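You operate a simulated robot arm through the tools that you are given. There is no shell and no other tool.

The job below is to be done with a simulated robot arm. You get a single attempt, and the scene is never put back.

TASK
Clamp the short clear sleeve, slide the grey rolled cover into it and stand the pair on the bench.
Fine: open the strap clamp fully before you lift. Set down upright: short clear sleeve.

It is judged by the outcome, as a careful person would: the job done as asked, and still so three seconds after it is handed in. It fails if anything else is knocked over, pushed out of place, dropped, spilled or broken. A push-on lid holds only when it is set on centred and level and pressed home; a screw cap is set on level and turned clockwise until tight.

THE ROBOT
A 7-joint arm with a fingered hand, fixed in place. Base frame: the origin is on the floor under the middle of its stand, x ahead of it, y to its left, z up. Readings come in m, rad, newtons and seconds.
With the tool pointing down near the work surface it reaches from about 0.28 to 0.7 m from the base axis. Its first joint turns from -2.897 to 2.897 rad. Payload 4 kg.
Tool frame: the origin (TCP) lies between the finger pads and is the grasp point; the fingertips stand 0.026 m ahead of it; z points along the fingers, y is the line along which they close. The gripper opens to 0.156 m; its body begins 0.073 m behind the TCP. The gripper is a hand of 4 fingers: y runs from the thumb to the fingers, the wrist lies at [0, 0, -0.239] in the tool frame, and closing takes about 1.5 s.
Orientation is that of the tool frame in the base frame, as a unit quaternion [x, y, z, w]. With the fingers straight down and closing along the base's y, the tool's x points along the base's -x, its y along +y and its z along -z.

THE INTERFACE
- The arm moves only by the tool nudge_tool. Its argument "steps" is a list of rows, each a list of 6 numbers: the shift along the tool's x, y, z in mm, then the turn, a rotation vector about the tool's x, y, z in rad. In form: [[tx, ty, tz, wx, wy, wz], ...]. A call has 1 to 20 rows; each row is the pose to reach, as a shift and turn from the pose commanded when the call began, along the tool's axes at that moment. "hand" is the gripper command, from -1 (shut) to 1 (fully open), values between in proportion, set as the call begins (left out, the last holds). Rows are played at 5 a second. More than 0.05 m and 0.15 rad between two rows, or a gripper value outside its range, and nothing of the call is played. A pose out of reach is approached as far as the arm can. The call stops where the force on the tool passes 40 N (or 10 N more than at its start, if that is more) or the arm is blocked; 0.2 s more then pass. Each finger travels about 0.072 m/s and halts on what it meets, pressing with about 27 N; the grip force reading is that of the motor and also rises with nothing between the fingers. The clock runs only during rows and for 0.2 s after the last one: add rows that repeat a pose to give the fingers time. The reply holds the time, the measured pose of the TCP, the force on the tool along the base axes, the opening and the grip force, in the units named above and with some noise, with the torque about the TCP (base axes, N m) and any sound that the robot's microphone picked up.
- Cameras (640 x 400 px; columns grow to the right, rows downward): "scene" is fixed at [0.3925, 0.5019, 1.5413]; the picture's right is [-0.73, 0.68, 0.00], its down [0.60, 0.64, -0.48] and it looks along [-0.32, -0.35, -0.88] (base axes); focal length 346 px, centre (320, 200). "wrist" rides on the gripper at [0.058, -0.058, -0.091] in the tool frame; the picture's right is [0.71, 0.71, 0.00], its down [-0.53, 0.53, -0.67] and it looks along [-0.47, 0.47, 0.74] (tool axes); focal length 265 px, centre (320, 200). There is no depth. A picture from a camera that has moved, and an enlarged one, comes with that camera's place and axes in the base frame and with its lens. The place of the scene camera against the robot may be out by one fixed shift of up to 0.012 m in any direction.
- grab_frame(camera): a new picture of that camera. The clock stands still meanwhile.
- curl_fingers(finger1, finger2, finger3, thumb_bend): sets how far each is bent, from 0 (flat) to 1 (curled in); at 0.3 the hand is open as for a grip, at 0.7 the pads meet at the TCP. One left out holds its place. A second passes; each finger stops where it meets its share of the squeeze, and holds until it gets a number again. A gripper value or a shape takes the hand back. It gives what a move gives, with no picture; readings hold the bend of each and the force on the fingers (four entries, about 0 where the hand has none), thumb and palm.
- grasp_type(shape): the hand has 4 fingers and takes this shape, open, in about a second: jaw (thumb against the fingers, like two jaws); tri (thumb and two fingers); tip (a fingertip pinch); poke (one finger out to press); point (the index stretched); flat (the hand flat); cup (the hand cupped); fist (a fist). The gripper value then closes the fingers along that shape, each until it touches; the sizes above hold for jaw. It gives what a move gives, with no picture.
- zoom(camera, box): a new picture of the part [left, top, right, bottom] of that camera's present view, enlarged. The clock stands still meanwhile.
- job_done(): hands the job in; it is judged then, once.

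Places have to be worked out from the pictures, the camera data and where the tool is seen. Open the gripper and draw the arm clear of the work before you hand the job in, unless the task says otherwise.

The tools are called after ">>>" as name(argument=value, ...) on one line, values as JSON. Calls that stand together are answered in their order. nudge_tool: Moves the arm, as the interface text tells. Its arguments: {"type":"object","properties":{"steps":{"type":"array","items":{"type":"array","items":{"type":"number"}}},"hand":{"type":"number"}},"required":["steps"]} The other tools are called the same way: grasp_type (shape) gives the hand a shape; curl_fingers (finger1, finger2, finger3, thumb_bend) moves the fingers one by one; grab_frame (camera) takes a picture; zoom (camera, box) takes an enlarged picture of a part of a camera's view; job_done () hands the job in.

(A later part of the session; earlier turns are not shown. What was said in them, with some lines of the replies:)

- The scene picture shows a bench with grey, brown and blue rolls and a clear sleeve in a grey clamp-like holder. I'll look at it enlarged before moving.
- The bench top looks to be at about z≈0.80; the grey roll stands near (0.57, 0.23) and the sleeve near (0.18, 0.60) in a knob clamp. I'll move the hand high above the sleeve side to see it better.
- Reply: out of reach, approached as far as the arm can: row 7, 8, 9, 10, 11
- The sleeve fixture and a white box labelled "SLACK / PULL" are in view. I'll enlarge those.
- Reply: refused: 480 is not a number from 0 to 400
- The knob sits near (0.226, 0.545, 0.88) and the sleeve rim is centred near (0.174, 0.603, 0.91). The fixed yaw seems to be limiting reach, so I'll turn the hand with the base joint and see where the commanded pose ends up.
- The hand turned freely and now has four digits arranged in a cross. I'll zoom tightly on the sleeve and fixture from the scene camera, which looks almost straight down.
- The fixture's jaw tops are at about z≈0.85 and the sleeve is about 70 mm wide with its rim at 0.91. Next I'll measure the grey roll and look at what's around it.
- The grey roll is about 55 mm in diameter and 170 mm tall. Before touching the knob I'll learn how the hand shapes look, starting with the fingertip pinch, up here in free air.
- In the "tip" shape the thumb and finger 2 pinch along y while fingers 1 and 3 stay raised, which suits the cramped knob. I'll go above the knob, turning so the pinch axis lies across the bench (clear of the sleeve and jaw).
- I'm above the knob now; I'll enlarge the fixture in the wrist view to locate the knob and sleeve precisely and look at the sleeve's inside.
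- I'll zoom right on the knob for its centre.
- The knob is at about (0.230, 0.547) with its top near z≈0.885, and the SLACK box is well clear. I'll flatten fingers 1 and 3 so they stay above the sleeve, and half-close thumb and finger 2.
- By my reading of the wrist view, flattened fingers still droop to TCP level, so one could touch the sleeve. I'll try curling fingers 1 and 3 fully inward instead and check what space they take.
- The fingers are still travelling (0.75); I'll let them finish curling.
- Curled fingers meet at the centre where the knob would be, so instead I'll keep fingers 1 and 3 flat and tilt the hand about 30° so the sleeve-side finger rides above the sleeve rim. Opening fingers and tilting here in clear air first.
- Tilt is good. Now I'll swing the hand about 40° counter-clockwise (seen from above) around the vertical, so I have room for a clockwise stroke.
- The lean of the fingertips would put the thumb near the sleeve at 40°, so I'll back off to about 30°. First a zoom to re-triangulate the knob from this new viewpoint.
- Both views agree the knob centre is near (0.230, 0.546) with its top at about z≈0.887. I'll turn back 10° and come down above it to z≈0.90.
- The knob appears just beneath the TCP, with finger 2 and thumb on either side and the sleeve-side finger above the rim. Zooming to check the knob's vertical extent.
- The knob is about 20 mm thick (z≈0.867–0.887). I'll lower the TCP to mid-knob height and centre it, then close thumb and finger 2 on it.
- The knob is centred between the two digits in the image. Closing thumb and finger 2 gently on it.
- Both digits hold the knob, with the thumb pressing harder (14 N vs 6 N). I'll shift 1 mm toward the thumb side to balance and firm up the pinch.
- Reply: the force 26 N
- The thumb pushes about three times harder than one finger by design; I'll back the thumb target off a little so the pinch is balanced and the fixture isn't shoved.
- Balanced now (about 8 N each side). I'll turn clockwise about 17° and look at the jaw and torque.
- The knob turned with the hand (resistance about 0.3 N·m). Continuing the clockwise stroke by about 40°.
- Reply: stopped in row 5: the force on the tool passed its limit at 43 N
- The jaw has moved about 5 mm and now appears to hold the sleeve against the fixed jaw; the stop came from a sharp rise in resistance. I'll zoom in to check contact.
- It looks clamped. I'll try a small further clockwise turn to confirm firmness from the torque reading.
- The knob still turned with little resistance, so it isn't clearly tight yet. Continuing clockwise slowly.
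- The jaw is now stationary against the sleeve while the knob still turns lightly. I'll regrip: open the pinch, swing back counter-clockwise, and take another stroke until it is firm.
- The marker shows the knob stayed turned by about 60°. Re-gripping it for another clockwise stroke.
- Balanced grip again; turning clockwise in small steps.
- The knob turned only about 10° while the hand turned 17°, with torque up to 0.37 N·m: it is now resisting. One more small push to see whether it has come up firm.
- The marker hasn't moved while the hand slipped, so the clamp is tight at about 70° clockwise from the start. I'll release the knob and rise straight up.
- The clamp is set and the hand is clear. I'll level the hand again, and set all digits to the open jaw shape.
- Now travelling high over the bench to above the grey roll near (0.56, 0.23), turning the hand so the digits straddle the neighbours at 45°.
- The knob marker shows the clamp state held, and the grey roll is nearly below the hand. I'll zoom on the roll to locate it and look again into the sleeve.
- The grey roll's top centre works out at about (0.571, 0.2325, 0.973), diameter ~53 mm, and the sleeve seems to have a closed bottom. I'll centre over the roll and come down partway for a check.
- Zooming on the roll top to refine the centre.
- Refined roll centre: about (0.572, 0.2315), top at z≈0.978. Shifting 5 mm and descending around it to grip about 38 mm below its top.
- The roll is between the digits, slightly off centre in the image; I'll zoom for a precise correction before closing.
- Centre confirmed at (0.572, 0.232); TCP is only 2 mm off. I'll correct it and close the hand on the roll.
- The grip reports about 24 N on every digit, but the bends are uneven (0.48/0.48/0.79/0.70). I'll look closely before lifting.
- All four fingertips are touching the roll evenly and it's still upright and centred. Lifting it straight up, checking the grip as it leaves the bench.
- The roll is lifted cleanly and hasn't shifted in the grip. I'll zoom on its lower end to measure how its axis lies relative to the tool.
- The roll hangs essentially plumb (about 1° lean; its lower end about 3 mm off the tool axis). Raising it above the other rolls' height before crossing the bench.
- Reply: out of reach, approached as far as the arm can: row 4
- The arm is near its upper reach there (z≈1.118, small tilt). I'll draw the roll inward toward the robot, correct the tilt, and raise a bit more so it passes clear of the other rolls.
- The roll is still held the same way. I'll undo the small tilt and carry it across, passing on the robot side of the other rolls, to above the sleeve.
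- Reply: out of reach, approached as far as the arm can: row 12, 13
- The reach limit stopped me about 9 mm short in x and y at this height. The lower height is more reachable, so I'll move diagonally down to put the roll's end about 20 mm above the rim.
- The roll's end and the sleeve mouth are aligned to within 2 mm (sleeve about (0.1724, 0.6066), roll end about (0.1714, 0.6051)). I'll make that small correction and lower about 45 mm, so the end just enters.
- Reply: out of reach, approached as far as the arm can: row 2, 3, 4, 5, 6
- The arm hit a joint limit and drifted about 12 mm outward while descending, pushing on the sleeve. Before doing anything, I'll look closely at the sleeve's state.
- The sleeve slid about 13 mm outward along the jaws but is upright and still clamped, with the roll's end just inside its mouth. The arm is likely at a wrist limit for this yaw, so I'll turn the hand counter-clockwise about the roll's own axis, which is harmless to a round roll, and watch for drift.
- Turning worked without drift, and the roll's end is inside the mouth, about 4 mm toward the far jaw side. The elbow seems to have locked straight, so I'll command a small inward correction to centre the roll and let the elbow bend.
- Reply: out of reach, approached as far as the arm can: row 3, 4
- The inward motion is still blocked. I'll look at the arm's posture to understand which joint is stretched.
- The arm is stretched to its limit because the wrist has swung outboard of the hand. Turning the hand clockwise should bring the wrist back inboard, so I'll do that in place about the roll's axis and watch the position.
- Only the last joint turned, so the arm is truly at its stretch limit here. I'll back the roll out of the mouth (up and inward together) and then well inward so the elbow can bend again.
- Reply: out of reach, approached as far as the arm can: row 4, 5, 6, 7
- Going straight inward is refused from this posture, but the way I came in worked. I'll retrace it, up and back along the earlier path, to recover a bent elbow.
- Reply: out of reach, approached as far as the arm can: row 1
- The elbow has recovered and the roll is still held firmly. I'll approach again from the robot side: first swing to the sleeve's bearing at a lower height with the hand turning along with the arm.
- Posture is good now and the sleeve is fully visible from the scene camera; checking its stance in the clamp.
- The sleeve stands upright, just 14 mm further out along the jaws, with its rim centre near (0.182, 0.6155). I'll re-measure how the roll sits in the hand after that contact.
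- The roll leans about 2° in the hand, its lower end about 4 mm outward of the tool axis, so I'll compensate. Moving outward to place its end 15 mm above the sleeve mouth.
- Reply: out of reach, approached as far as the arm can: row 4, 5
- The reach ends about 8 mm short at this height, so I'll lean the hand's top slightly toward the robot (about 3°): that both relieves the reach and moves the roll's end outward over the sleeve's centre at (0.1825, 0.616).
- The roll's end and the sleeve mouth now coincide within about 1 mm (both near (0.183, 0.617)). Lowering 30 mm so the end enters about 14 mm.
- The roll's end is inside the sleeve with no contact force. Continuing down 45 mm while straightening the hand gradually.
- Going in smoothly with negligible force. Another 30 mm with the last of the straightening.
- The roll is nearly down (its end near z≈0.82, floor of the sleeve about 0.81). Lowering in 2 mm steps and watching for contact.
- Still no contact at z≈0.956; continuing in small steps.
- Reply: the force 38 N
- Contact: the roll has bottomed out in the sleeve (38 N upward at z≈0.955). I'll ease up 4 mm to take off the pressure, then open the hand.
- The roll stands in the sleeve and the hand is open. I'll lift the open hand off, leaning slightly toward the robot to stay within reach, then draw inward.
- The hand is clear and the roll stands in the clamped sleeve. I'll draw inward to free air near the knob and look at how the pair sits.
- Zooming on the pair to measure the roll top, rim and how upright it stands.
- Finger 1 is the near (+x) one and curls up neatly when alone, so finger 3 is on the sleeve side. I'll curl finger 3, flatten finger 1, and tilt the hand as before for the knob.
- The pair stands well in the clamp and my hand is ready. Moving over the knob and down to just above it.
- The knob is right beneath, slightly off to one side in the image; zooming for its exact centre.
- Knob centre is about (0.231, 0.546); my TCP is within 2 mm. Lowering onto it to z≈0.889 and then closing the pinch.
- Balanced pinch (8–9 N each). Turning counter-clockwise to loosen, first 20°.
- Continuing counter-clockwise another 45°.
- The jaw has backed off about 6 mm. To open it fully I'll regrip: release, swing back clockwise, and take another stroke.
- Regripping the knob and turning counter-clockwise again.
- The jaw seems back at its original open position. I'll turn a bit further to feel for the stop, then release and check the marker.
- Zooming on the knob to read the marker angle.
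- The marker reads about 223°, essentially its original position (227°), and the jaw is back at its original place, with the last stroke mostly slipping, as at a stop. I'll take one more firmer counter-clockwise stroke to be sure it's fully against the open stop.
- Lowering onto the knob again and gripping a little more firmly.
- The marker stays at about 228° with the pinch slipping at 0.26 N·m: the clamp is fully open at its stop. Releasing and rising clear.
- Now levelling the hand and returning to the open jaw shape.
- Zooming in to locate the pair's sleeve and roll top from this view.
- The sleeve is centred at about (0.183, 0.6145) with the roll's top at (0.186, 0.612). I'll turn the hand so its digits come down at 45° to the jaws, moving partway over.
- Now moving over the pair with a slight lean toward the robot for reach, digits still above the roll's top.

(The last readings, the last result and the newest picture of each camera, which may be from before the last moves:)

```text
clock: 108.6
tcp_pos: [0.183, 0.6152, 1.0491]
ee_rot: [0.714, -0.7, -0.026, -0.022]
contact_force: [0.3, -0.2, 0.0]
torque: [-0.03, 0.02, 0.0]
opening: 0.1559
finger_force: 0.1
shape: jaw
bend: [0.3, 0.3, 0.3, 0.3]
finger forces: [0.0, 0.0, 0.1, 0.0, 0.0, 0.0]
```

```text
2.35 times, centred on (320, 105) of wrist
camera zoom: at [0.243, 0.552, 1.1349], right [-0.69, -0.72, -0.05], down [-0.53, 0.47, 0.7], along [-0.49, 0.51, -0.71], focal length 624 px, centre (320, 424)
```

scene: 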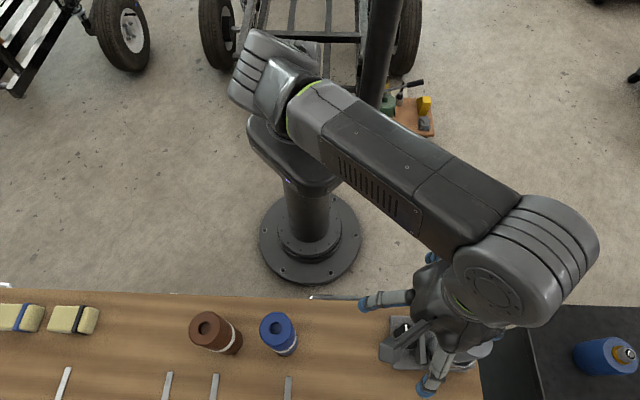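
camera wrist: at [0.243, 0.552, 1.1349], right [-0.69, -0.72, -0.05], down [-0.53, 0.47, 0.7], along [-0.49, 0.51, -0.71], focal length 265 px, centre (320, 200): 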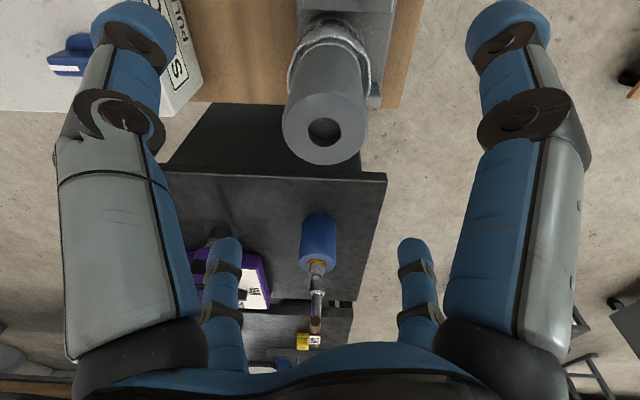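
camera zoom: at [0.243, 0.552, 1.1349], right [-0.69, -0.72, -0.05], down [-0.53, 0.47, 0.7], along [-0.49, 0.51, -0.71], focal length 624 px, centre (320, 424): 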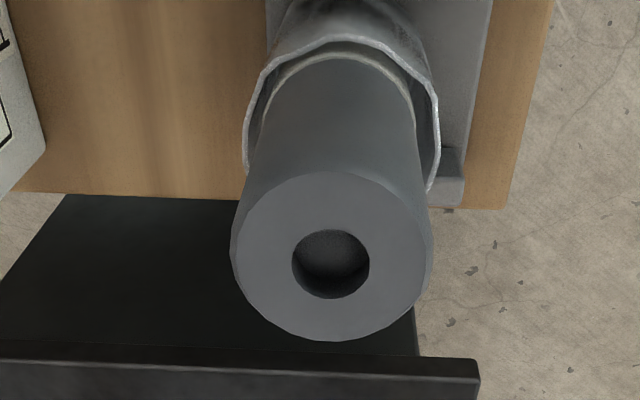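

Well centred over the pair (TCP (0.183, 0.615); sleeve (0.184, 0.616); roll top (0.1855, 0.612)). Descending around the roll with the open hand, straightening as I go, to z≈0.93.

>>> nudge_tool(steps=[[1.4, -0.2, 20, 0, 0.015, 0], [2.7, -0.4, 40, 0, 0.035, 0], [4.1, -0.7, 60, 0, 0.055, 0], [5.4, -0.9, 80, 0, 0.065, 0], [6.8, -1.1, 100, 0, 0.065, 0], [8, -1.3, 117.8, 0, 0.065, 0], [8, -1.3, 117.8, 0, 0.065, 0]])

>>> grab_frame(camera="wrist")

>>> zoom(camera="scene", box=[380, 260, 540, 380])

```text
clock: 110.2
tcp_pos: [0.1848, 0.6144, 0.9308]
ee_rot: [0.714, -0.701, -0.003, 0.0]
contact_force: [-0.9, -0.2, 0.7]
torque: [-0.02, 0.01, 0.04]
opening: 0.1558
finger_force: 0.0
shape: jaw
bend: [0.3, 0.3, 0.3, 0.3]
finger forces: [0.1, 0.1, 0.0, 0.0, 0.0, 0.1]
```

```text
taken
camera wrist: at [0.2443, 0.5566, 1.0204], right [-0.69, -0.72, 0.0], down [-0.53, 0.51, 0.67], along [-0.48, 0.47, -0.74], focal length 265 px, centre (320, 200)
```

wrist: 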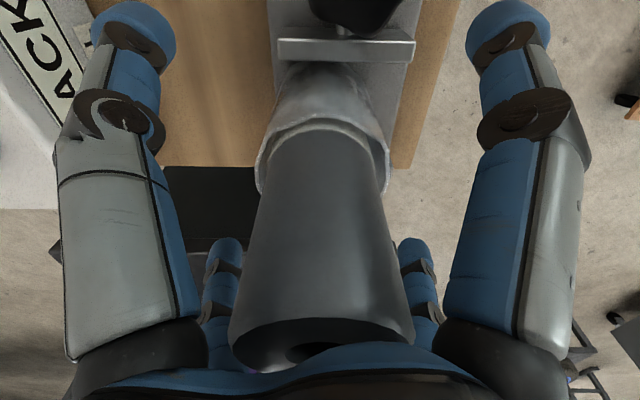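

```text
3.33 times, centred on (460, 320) of scene
camera zoom: at [0.3925, 0.5019, 1.5413], right [-0.73, 0.68, 0.0], down [0.6, 0.64, -0.48], along [-0.32, -0.35, -0.88], focal length 1154 px, centre (-147, -200)
```

zoom: 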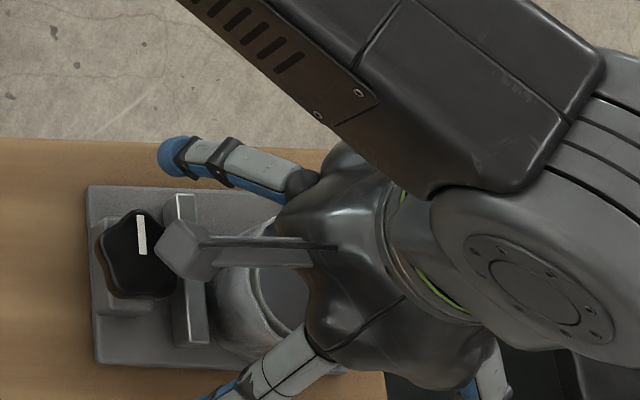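

The roll's top is close to the palm, rim and digits well placed, and the knob marker is back at its original angle. Lowering a few more millimetres, watching for palm contact.

>>> nudge_tool(steps=[[0, 0, 2, 0, 0, 0], [0, 0, 4, 0, 0, 0], [0, 0, 6, 0, 0, 0], [0, 0, 6, 0, 0, 0]])

>>> zoom(camera="wrist", box=[180, 0, 460, 400])

```text
clock: 111.2
tcp_pos: [0.1849, 0.6129, 0.9232]
ee_rot: [0.714, -0.7, -0.002, 0.0]
contact_force: [0.2, 0.3, 0.0]
torque: [0.0, 0.0, -0.01]
opening: 0.1561
finger_force: 0.1
shape: jaw
bend: [0.3, 0.3, 0.3, 0.3]
finger forces: [0.0, 0.0, 0.0, 0.0, 0.1, 0.0]
```

```text
1.00 times, centred on (320, 200) of wrist (not enlarged: the box is as wide or as high as the picture)
camera zoom: at [0.2439, 0.556, 1.0142], right [-0.69, -0.72, 0.0], down [-0.53, 0.51, 0.67], along [-0.48, 0.46, -0.74], focal length 265 px, centre (320, 200)
```

zoom: 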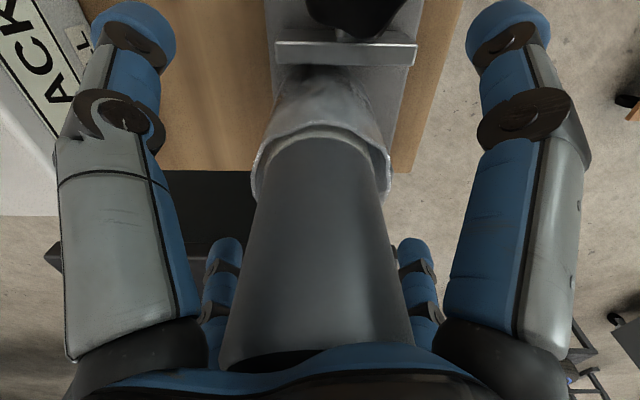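

No contact yet at z≈0.923; two more small steps.

>>> nudge_tool(steps=[[0, 0, 1.5, 0, 0, 0], [0, 0, 3, 0, 0, 0], [0, 0, 3, 0, 0, 0]])

>>> nudge_tool(steps=[[0, 0, 1.5, 0, 0, 0], [0, 0, 3, 0, 0, 0], [0, 0, 3, 0, 0, 0]])

```text
clock: 112.0
tcp_pos: [0.1831, 0.6122, 0.9213]
ee_rot: [0.714, -0.7, -0.002, -0.001]
contact_force: [-0.7, 0.1, 0.5]
torque: [0.05, -0.01, 0.0]
opening: 0.1561
finger_force: 0.0
shape: jaw
bend: [0.3, 0.3, 0.3, 0.3]
finger forces: [0.0, 0.0, 0.0, 0.0, 0.0, 0.1]
```

```text
clock: 112.8
tcp_pos: [0.1853, 0.6135, 0.9189]
ee_rot: [0.714, -0.7, -0.002, 0.0]
contact_force: [-0.1, 0.3, 6.7]
torque: [0.0, -0.03, -0.01]
opening: 0.1561
finger_force: 0.1
shape: jaw
bend: [0.3, 0.3, 0.3, 0.3]
finger forces: [0.0, 0.0, 0.1, 0.0, 0.0, 6.7]
```

Palm touches the roll's top lightly (6.7 N) at z≈0.919, so the fingertips are about 14 mm below the rim. Easing up 1 mm and closing the hand on the sleeve.

>>> nudge_tool(steps=[[0, 0, -1, 0, 0, 0], [0, 0, -1, 0, 0, 0]])

>>> nudge_tool(steps=[[0, 0, 0, 0, 0, 0], [0, 0, 0, 0, 0, 0], [0, 0, 0, 0, 0, 0], [0, 0, 0, 0, 0, 0], [0, 0, 0, 0, 0, 0], [0, 0, 0, 0, 0, 0], [0, 0, 0, 0, 0, 0], [0, 0, 0, 0, 0, 0]], hand=-1)

>>> grab_frame(camera="wrist")

>>> zoom(camera="scene", box=[380, 260, 540, 380])

```text
clock: 113.4
tcp_pos: [0.1849, 0.6113, 0.9185]
ee_rot: [0.713, -0.701, -0.003, 0.0]
contact_force: [0.9, 0.7, 5.3]
torque: [-0.06, -0.02, -0.01]
opening: 0.1557
finger_force: 0.0
shape: jaw
bend: [0.3, 0.3, 0.3, 0.3]
finger forces: [0.1, 0.0, 0.0, 0.1, 0.1, 4.9]
```

```text
clock: 115.2
tcp_pos: [0.1832, 0.6122, 0.9182]
ee_rot: [0.714, -0.701, -0.001, 0.0]
contact_force: [1.0, -0.1, 0.8]
torque: [-0.05, -0.07, -0.02]
opening: 0.0601
finger_force: 26.9
shape: jaw
bend: [0.43, 0.42, 0.42, 0.7]
finger forces: [24.1, 24.3, 24.1, 0.0, 24.5, 6.7]
```

```text
taken
camera wrist: at [0.2433, 0.5558, 1.0089], right [-0.69, -0.72, 0.0], down [-0.53, 0.51, 0.67], along [-0.48, 0.46, -0.74], focal length 265 px, centre (320, 200)
```

wrist: 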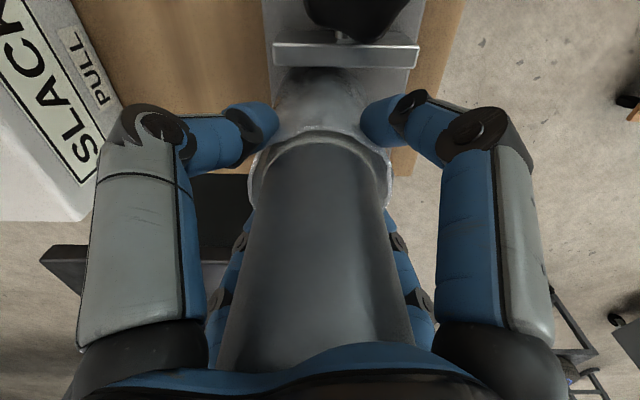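

```text
3.33 times, centred on (460, 320) of scene
camera zoom: at [0.3925, 0.5019, 1.5413], right [-0.73, 0.68, 0.0], down [0.6, 0.64, -0.48], along [-0.32, -0.35, -0.88], focal length 1154 px, centre (-147, -200)
```

zoom: 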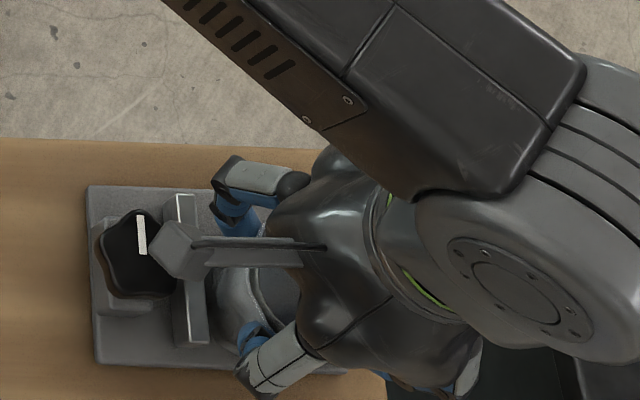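

All four fingertips grip the sleeve below its rim at about 24 N each. Lifting slowly, first 10 mm.

>>> nudge_tool(steps=[[0, 0, -2, 0, 0, 0], [0, 0, -4, 0, 0, 0], [0, 0, -7, 0, 0, 0], [0, 0, -10, 0, 0, 0], [0, 0, -10, 0, 0, 0]])

>>> grab_frame(camera="wrist")

>>> zoom(camera="scene", box=[380, 260, 540, 380])

```text
clock: 116.4
tcp_pos: [0.1829, 0.6124, 0.9301]
ee_rot: [0.714, -0.7, -0.003, 0.0]
contact_force: [0.3, -0.4, -1.3]
torque: [-0.04, -0.03, 0.0]
opening: 0.0597
finger_force: 27.4
shape: jaw
bend: [0.43, 0.42, 0.42, 0.7]
finger forces: [23.9, 24.3, 24.2, 0.0, 24.4, 5.9]
```

```text
taken
camera wrist: at [0.2432, 0.5563, 1.0198], right [-0.69, -0.72, 0.0], down [-0.53, 0.51, 0.67], along [-0.48, 0.47, -0.74], focal length 265 px, centre (320, 200)
```

wrist: 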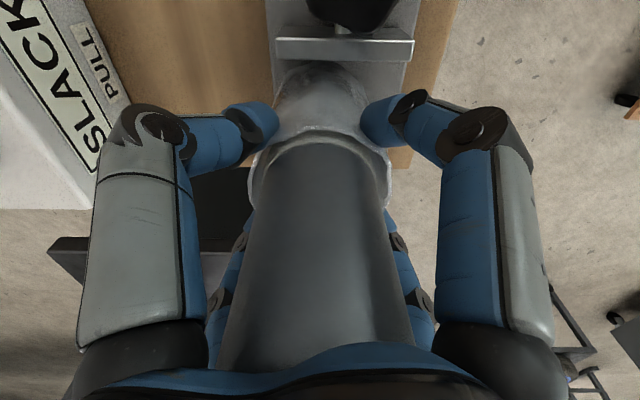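

```text
3.33 times, centred on (460, 320) of scene
camera zoom: at [0.3925, 0.5019, 1.5413], right [-0.73, 0.68, 0.0], down [0.6, 0.64, -0.48], along [-0.32, -0.35, -0.88], focal length 1154 px, centre (-147, -200)
```

zoom: 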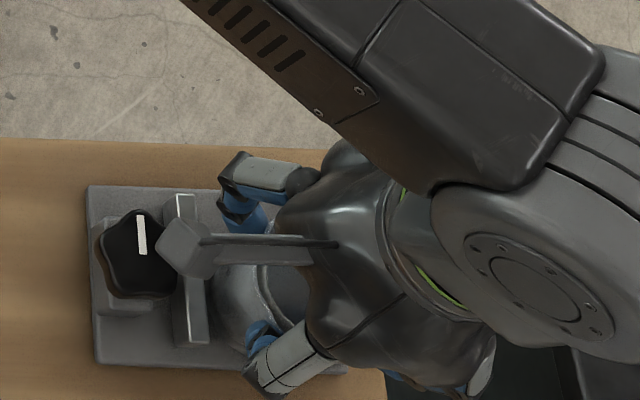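

The pair rises together (same view in the hand, fixture receding). Raising another 45 mm to clear the jaw tops.

>>> nudge_tool(steps=[[0, 0, -11, 0, 0, 0], [0, 0, -22, 0, 0, 0], [0, 0, -34, 0, 0, 0], [0, 0, -46, 0, 0, 0], [0, 0, -46, 0, 0, 0]])

>>> grab_frame(camera="wrist")

>>> grab_frame(camera="scene")

```text
clock: 117.6
tcp_pos: [0.1843, 0.6132, 0.9745]
ee_rot: [0.714, -0.7, -0.003, -0.001]
contact_force: [-1.0, 0.3, -1.2]
torque: [0.01, 0.01, -0.01]
opening: 0.06
finger_force: 27.1
shape: jaw
bend: [0.43, 0.42, 0.42, 0.7]
finger forces: [23.9, 24.3, 24.3, 0.1, 24.2, 5.8]
```

```text
taken
camera wrist: at [0.244, 0.556, 1.066], right [-0.69, -0.72, 0.0], down [-0.53, 0.51, 0.67], along [-0.48, 0.47, -0.74], focal length 265 px, centre (320, 200)
```

wrist: 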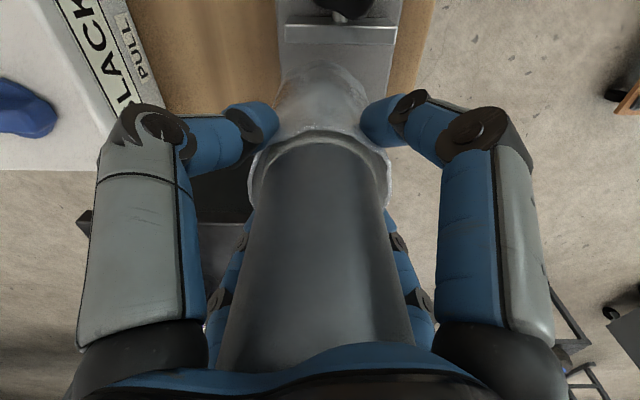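

```text
taken
```

scene: 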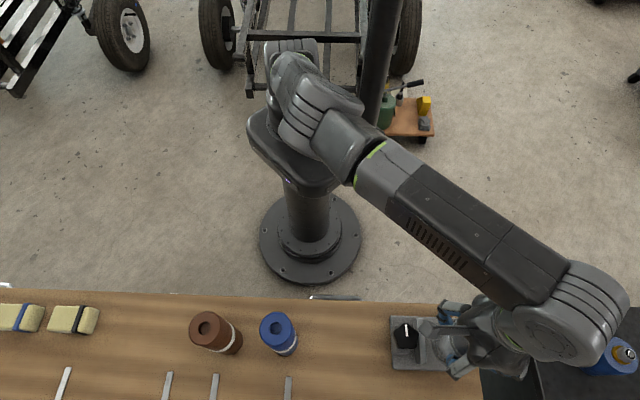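

The pair is clear of the jaws (its base about 13 mm above them). Moving inward and up, then across to a free spot on the bench near (0.30, 0.495), between the fixture and the blue roll.

>>> nudge_tool(steps=[[10.6, 10.6, -15, 0, 0, 0], [21.2, 21.2, -28, 0, 0, 0], [31.8, 31.8, -38, 0, 0, 0], [42.4, 42.4, -45, 0, 0, 0], [42.4, 42.4, -45, 0, 0, 0]])

>>> grab_frame(camera="scene")

>>> grab_frame(camera="wrist")

```text
clock: 118.8
tcp_pos: [0.1434, 0.5714, 1.0189]
ee_rot: [0.714, -0.7, -0.003, 0.001]
contact_force: [-0.4, 0.0, -1.6]
torque: [-0.01, 0.03, -0.02]
opening: 0.0599
finger_force: 26.8
shape: jaw
bend: [0.43, 0.42, 0.42, 0.7]
finger forces: [23.9, 24.3, 24.1, 0.0, 24.4, 5.7]
```

```text
taken
```

scene: 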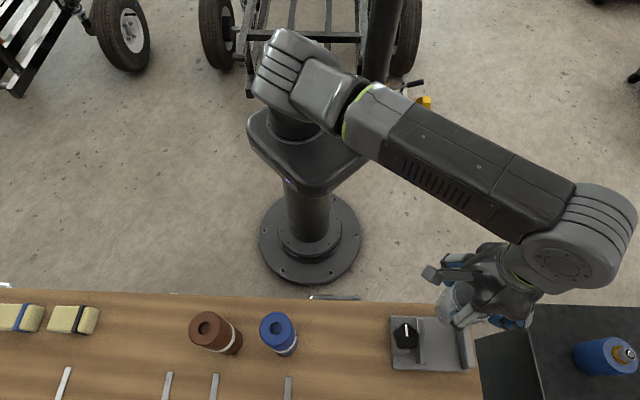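

```text
taken
camera wrist: at [0.2032, 0.5132, 1.109], right [-0.69, -0.72, 0.0], down [-0.53, 0.51, 0.67], along [-0.48, 0.47, -0.74], focal length 265 px, centre (320, 200)
```

wrist: 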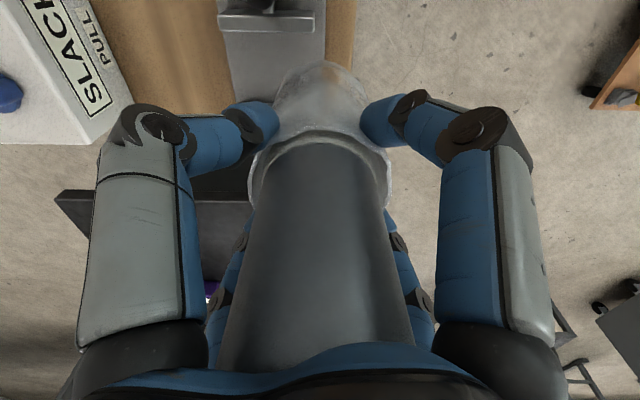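

Now crossing to above the free spot, a little higher to pass well over the knob.

>>> nudge_tool(steps=[[13, -26, -8, 0, 0, 0], [26.5, -52, -12, 0, 0, 0], [40, -78, -12, 0, 0, 0], [53, -104, -12, 0, 0, 0], [66, -130, -12, 0, 0, 0], [79.5, -155, -12, 0, 0, 0], [79.5, -155, -12, 0, 0, 0]])

>>> grab_frame(camera="scene")

>>> grab_frame(camera="wrist")

```text
clock: 120.4
tcp_pos: [0.3019, 0.4962, 1.0314]
ee_rot: [0.714, -0.7, -0.003, 0.0]
contact_force: [-0.3, 0.6, -2.6]
torque: [0.02, 0.0, 0.0]
opening: 0.0596
finger_force: 26.7
shape: jaw
bend: [0.43, 0.42, 0.42, 0.7]
finger forces: [23.9, 24.4, 24.3, 0.0, 24.4, 5.6]
```

```text
taken
```

scene: 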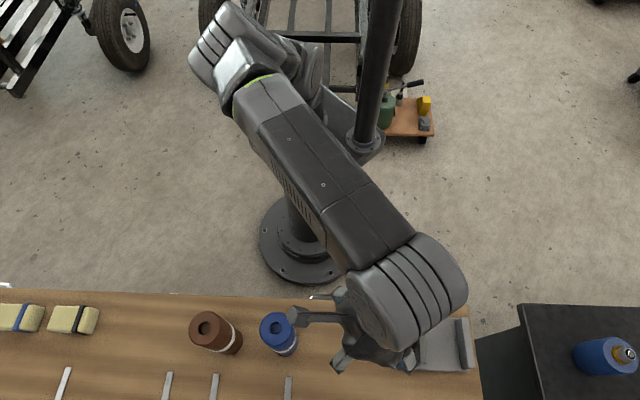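

```text
taken
camera wrist: at [0.361, 0.4383, 1.1215], right [-0.69, -0.72, 0.0], down [-0.53, 0.51, 0.67], along [-0.48, 0.46, -0.74], focal length 265 px, centre (320, 200)
```

wrist: 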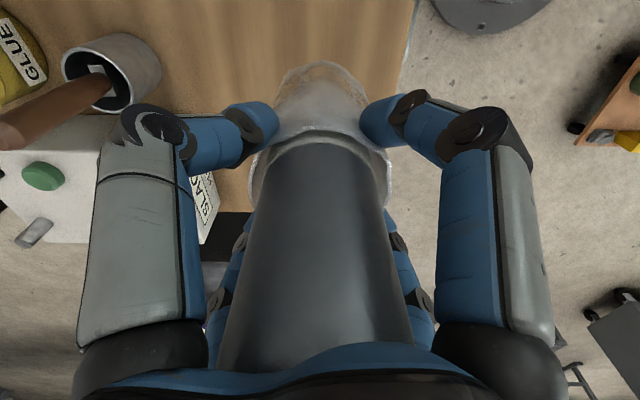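

The spot below is clear bench. Lowering the pair toward it.

>>> nudge_tool(steps=[[0, 0, 20, 0, 0, 0], [0, 0, 42, 0, 0, 0], [0, 0, 64, 0, 0, 0], [0, 0, 86, 0, 0, 0], [0, 0, 102, 0, 0, 0], [0, 0, 112, 0, 0, 0], [0, 0, 112, 0, 0, 0]])

>>> grab_frame(camera="wrist")

>>> zoom(camera="scene", box=[260, 260, 480, 390])

```text
clock: 122.0
tcp_pos: [0.3008, 0.4951, 0.9182]
ee_rot: [0.714, -0.7, -0.002, 0.0]
contact_force: [0.3, -0.3, -1.3]
torque: [0.02, 0.0, 0.02]
opening: 0.0598
finger_force: 26.7
shape: jaw
bend: [0.43, 0.42, 0.42, 0.7]
finger forces: [23.8, 24.2, 24.2, 0.1, 24.4, 5.4]
```

```text
taken
camera wrist: at [0.36, 0.4388, 1.0085], right [-0.69, -0.72, 0.0], down [-0.53, 0.51, 0.67], along [-0.48, 0.46, -0.74], focal length 265 px, centre (320, 200)
```

wrist: 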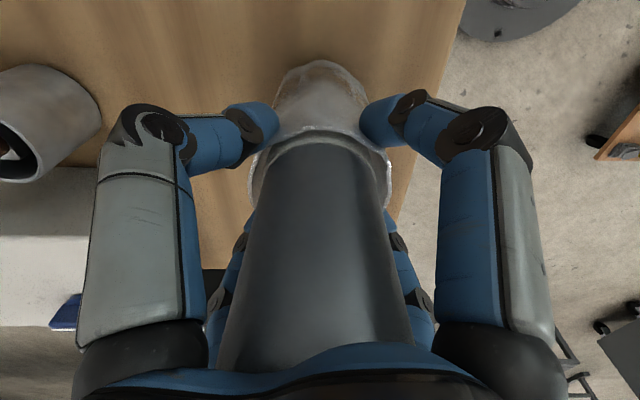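

```text
2.91 times, centred on (370, 325) of scene
camera zoom: at [0.3925, 0.5019, 1.5413], right [-0.73, 0.68, 0.0], down [0.6, 0.64, -0.48], along [-0.32, -0.35, -0.88], focal length 1007 px, centre (174, -164)
```

zoom: 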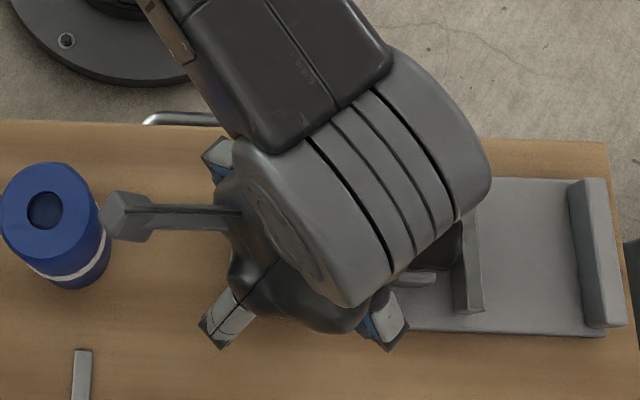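

Close to the bench now. Lowering in 2 mm steps until contact.

>>> nudge_tool(steps=[[0, 0, 2, 0, 0, 0], [0, 0, 4, 0, 0, 0], [0, 0, 6, 0, 0, 0], [0, 0, 8, 0, 0, 0], [0, 0, 8, 0, 0, 0]])

```text
clock: 123.2
tcp_pos: [0.2995, 0.4939, 0.91]
ee_rot: [0.714, -0.7, -0.002, 0.001]
contact_force: [-0.5, 0.2, -2.6]
torque: [0.0, 0.02, 0.0]
opening: 0.0599
finger_force: 27.4
shape: jaw
bend: [0.43, 0.42, 0.42, 0.7]
finger forces: [23.8, 24.2, 24.3, 0.0, 24.4, 5.5]
```

>>> nudge_tool(steps=[[0, 0, 1, 0, 0, 0], [0, 0, 2, 0, 0, 0], [0, 0, 3, 0, 0, 0], [0, 0, 3, 0, 0, 0]])

```text
clock: 124.2
tcp_pos: [0.2986, 0.4939, 0.9074]
ee_rot: [0.714, -0.7, -0.002, 0.001]
contact_force: [-0.5, -1.2, -2.1]
torque: [-0.03, 0.02, -0.01]
opening: 0.0601
finger_force: 27.7
shape: jaw
bend: [0.43, 0.42, 0.42, 0.7]
finger forces: [23.9, 24.2, 24.2, 0.0, 24.3, 5.4]
```

No contact yet at z≈0.907; continuing 1 mm at a time.

>>> nudge_tool(steps=[[0, 0, 1, 0, 0, 0], [0, 0, 2, 0, 0, 0], [0, 0, 2, 0, 0, 0]])

>>> nudge_tool(steps=[[0, 0, 1, 0, 0, 0], [0, 0, 2, 0, 0, 0], [0, 0, 2, 0, 0, 0]])

```text
clock: 125.0
tcp_pos: [0.2992, 0.4938, 0.9072]
ee_rot: [0.714, -0.7, -0.003, 0.0]
contact_force: [0.9, -0.3, 6.8]
torque: [-0.08, -0.08, 0.0]
opening: 0.0598
finger_force: 27.5
shape: jaw
bend: [0.43, 0.42, 0.42, 0.7]
finger forces: [24.3, 24.3, 24.3, 0.0, 25.1, 7.7]
```

```text
clock: 125.8
tcp_pos: [0.2986, 0.4942, 0.9048]
ee_rot: [0.714, -0.7, -0.003, -0.002]
contact_force: [-3.4, -4.1, 37.0]
torque: [-0.36, -0.04, -0.07]
opening: 0.06
finger_force: 27.3
shape: jaw
bend: [0.43, 0.42, 0.42, 0.7]
finger forces: [27.0, 26.7, 24.9, 0.1, 26.0, 21.8]
```

It's standing on the bench (contact at about z≈0.906, now pressing 37 N). Easing up 2 mm to a light touch before releasing.

>>> nudge_tool(steps=[[0, 0, -1, 0, 0, 0], [0, 0, -2, 0, 0, 0], [0, 0, -2, 0, 0, 0]])

```text
clock: 126.6
tcp_pos: [0.2986, 0.4934, 0.9058]
ee_rot: [0.714, -0.7, -0.002, 0.0]
contact_force: [0.2, -0.9, 33.0]
torque: [-0.13, -0.13, -0.01]
opening: 0.0601
finger_force: 27.0
shape: jaw
bend: [0.43, 0.42, 0.42, 0.7]
finger forces: [26.1, 26.1, 26.1, 0.0, 26.6, 20.4]
```

>>> nudge_tool(steps=[[0, 0, -1, 0, 0, 0], [0, 0, -1.5, 0, 0, 0], [0, 0, -1.5, 0, 0, 0]])

```text
clock: 127.4
tcp_pos: [0.2986, 0.4931, 0.9069]
ee_rot: [0.714, -0.7, -0.002, 0.001]
contact_force: [0.0, 4.2, 15.2]
torque: [0.12, -0.13, 0.03]
opening: 0.0599
finger_force: 27.4
shape: jaw
bend: [0.43, 0.42, 0.42, 0.7]
finger forces: [24.3, 25.5, 27.6, 0.0, 25.8, 12.1]
```

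Still 15 N; easing up another millimetre.

>>> nudge_tool(steps=[[0, 0, -0.5, 0, 0, 0], [0, 0, -1, 0, 0, 0], [0, 0, -1, 0, 0, 0]])

>>> grab_frame(camera="wrist")

```text
clock: 128.2
tcp_pos: [0.3001, 0.4942, 0.9073]
ee_rot: [0.714, -0.7, -0.003, 0.001]
contact_force: [0.3, -0.7, -1.5]
torque: [-0.02, -0.02, 0.01]
opening: 0.0599
finger_force: 26.9
shape: jaw
bend: [0.43, 0.42, 0.42, 0.7]
finger forces: [25.3, 25.3, 26.0, 0.0, 25.4, 6.8]
```

```text
taken
camera wrist: at [0.3597, 0.4363, 0.9979], right [-0.69, -0.72, 0.0], down [-0.53, 0.52, 0.67], along [-0.48, 0.46, -0.74], focal length 265 px, centre (320, 200)
```

wrist: 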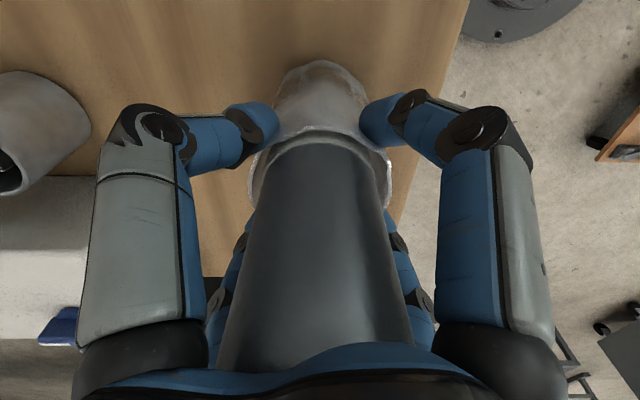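

Now the weight is just back on the hand, so it's less than a millimetre above the bench. Setting it down that last bit and opening the hand.

>>> nudge_tool(steps=[[0, 0, 0.6, 0, 0, 0], [0, 0, 0.6, 0, 0, 0]])

>>> nudge_tool(steps=[[0, 0, 0, 0, 0, 0], [0, 0, 0, 0, 0, 0], [0, 0, 0, 0, 0, 0], [0, 0, 0, 0, 0, 0], [0, 0, 0, 0, 0, 0], [0, 0, 0, 0, 0, 0], [0, 0, 0, 0, 0, 0]], hand=0.8)

>>> grab_frame(camera="wrist")

>>> zoom(camera="scene", box=[260, 260, 480, 390])

```text
clock: 128.8
tcp_pos: [0.2994, 0.4938, 0.9069]
ee_rot: [0.714, -0.7, -0.002, 0.001]
contact_force: [0.5, 0.4, -2.3]
torque: [-0.02, 0.02, 0.02]
opening: 0.0597
finger_force: 27.3
shape: jaw
bend: [0.43, 0.42, 0.42, 0.7]
finger forces: [25.3, 25.2, 26.0, 0.0, 25.5, 6.8]
```

```text
clock: 130.4
tcp_pos: [0.2997, 0.4931, 0.9072]
ee_rot: [0.714, -0.7, -0.002, 0.0]
contact_force: [0.0, 0.4, 1.4]
torque: [0.0, 0.0, 0.01]
opening: 0.1403
finger_force: 0.1
shape: jaw
bend: [0.26, 0.26, 0.26, 0.34]
finger forces: [0.0, 0.0, 0.1, 0.0, 0.0, 1.7]
```

```text
taken
camera wrist: at [0.3588, 0.4366, 0.9976], right [-0.69, -0.72, 0.0], down [-0.53, 0.51, 0.67], along [-0.48, 0.47, -0.74], focal length 265 px, centre (320, 200)
```

wrist: 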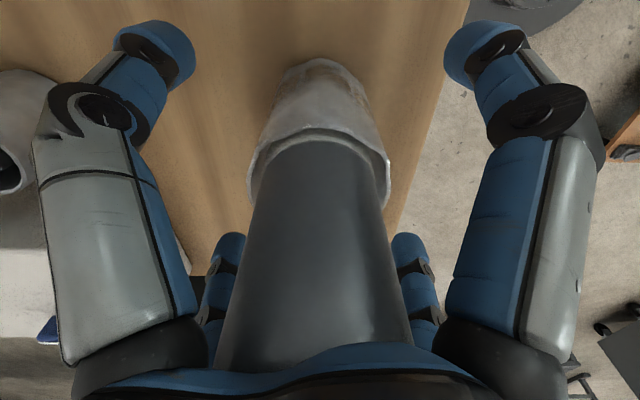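

```text
2.91 times, centred on (370, 325) of scene
camera zoom: at [0.3925, 0.5019, 1.5413], right [-0.73, 0.68, 0.0], down [0.6, 0.64, -0.48], along [-0.32, -0.35, -0.88], focal length 1007 px, centre (174, -164)
```

zoom: 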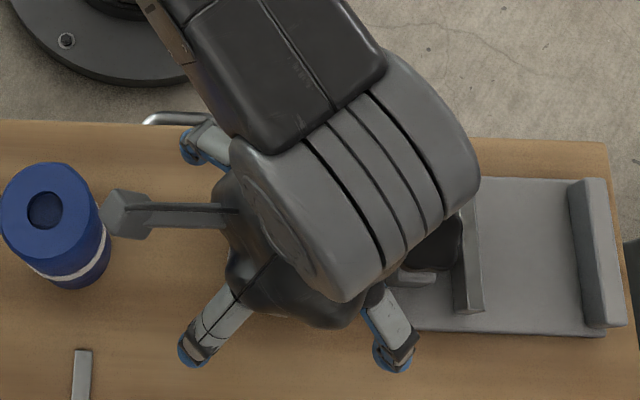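

Released; the pair stands on the bench. Raising the open hand straight up.

>>> nudge_tool(steps=[[0, 0, -8, 0, 0, 0], [0, 0, -25, 0, 0, 0], [0, 0, -50, 0, 0, 0], [0, 0, -78, 0, 0, 0], [0, 0, -106, 0, 0, 0], [0, 0, -134, 0, 0, 0], [0, 0, -160, 0, 0, 0], [0, 0, -160, 0, 0, 0]], hand=1)

>>> grab_frame(camera="wrist")

>>> grab_frame(camera="scene")

```text
clock: 132.2
tcp_pos: [0.299, 0.4929, 1.0701]
ee_rot: [0.714, -0.701, -0.002, 0.0]
contact_force: [0.9, 0.3, -0.4]
torque: [-0.03, 0.03, 0.0]
opening: 0.1561
finger_force: 0.0
shape: jaw
bend: [0.3, 0.3, 0.3, 0.3]
finger forces: [0.1, 0.1, 0.0, 0.0, 0.0, 0.0]
```

```text
taken
camera wrist: at [0.3589, 0.4356, 1.1601], right [-0.69, -0.72, 0.0], down [-0.53, 0.51, 0.67], along [-0.48, 0.46, -0.74], focal length 265 px, centre (320, 200)
```

wrist: 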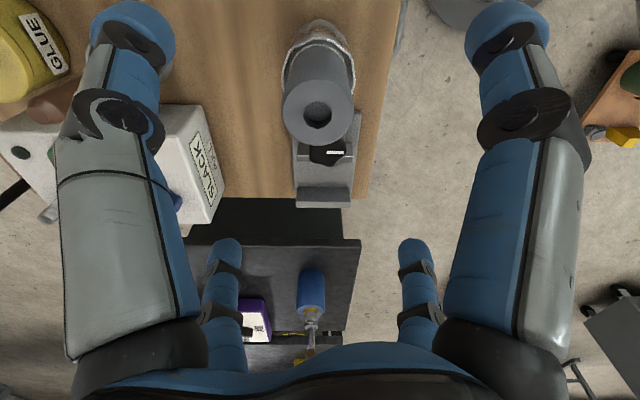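

```text
taken
```

scene: 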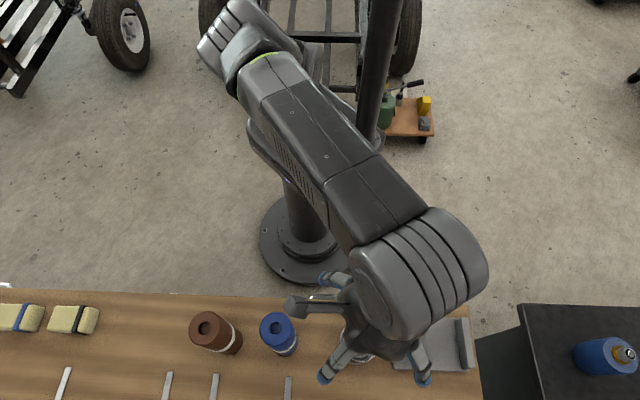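

The pair stands upright on its own. Drawing the arm back toward the robot, clear of the work.

>>> nudge_tool(steps=[[18, 18, -10, 0, 0, 0], [40, 40, -20, 0, 0, 0], [62, 62, -30, 0, 0, 0], [84, 84, -30, 0, 0, 0], [106, 106, -30, 0, 0, 0], [124, 124, -30, 0, 0, 0], [124, 124, -30, 0, 0, 0]])

>>> grab_frame(camera="scene")

>>> grab_frame(camera="wrist")

>>> zoom(camera="scene", box=[250, 280, 490, 390])

```text
clock: 133.8
tcp_pos: [0.1768, 0.367, 1.0971]
ee_rot: [0.714, -0.701, -0.002, 0.001]
contact_force: [0.1, -0.1, 0.2]
torque: [0.0, 0.01, 0.0]
opening: 0.1559
finger_force: 0.1
shape: jaw
bend: [0.3, 0.3, 0.3, 0.3]
finger forces: [0.1, 0.0, 0.0, 0.0, 0.0, 0.1]
```

```text
taken
```

scene: 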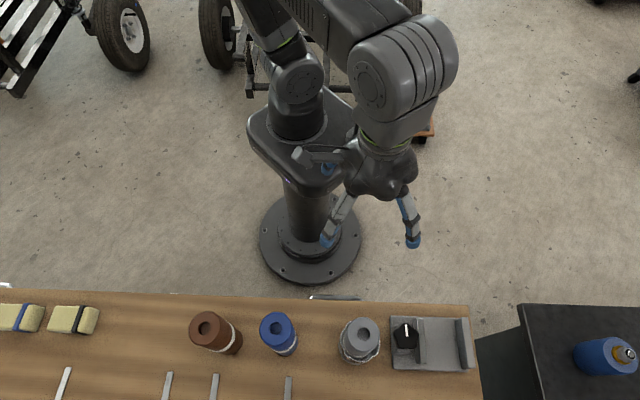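

```text
taken
camera wrist: at [0.2373, 0.3102, 1.1874], right [-0.69, -0.72, 0.0], down [-0.53, 0.51, 0.67], along [-0.48, 0.46, -0.74], focal length 265 px, centre (320, 200)
```

wrist: 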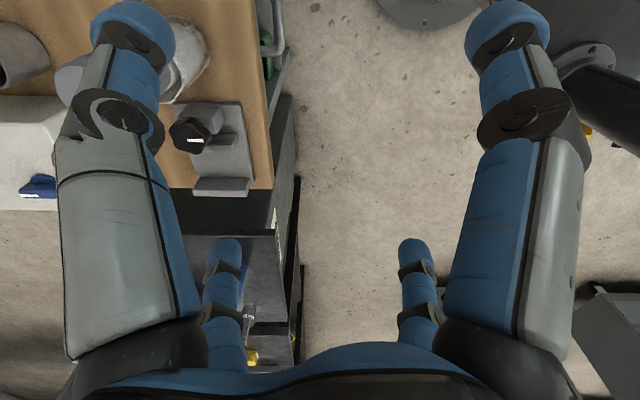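

```text
2.67 times, centred on (370, 335) of scene
camera zoom: at [0.3925, 0.5019, 1.5413], right [-0.73, 0.68, 0.0], down [0.6, 0.64, -0.48], along [-0.32, -0.35, -0.88], focal length 923 px, centre (187, -160)
```

zoom: 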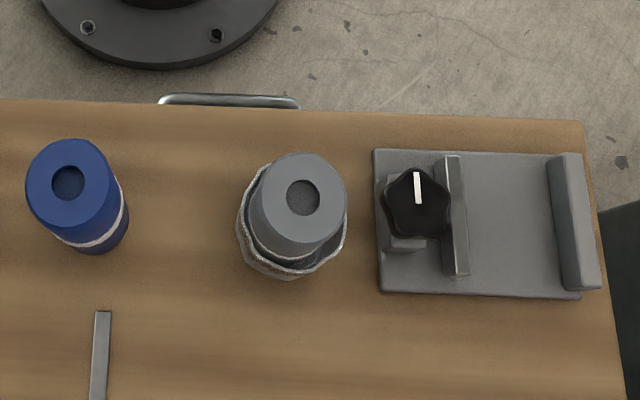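

The pair stands upright on the bench, the clamp is open at its original stop and nothing else has moved. One closer look before handing in.

>>> zoom(camera="scene", box=[330, 305, 394, 370])

```text
6.15 times, centred on (362, 338) of scene
camera zoom: at [0.3925, 0.5019, 1.5413], right [-0.73, 0.68, 0.0], down [0.6, 0.64, -0.48], along [-0.32, -0.35, -0.88], focal length 2130 px, centre (62, -646)
```

zoom: 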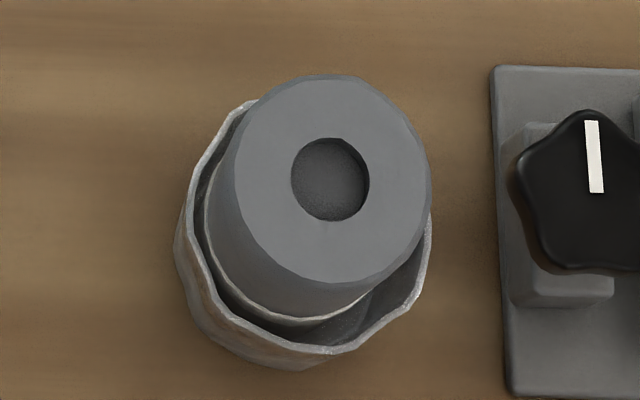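

The grey roll is seated in the clear sleeve and the pair stands upright and steady on the bench. The hand is open and the arm is clear, so I'm handing the job in.

>>> job_done()

```text
The job is handed in.
```

The job is handed in. The grey rolled cover is seated in the short clear sleeve, and the pair stands upright on the bench between the clamp fixture and the blue roll. I had no result back at the time of writing.

- **Clamping:** I turned the knob clockwise until it stopped turning and the jaw held the sleeve against the fixed jaw.
- **Insertion:** On the first try the arm hit its reach limit. It drifted outward and pushed the clamped sleeve about 13 mm along the jaws. The sleeve stayed upright and clamped. I backed off, lined up again, and lowered the cover until it touched bottom.
- **Opening the clamp:** Before lifting, I turned the knob back until it would not turn further. That left the knob marker and jaw where they were at the start. I took that as fully open, but had no separate sign of where the open limit is.
- **Lift and set-down:** I gripped the sleeve below its rim and lifted. The cover came up with it. I set the pair down to a light touch, released it and drew the arm clear.

In the last pictures the pair was standing on its own, the fixture had not moved, and I could see nothing else disturbed.
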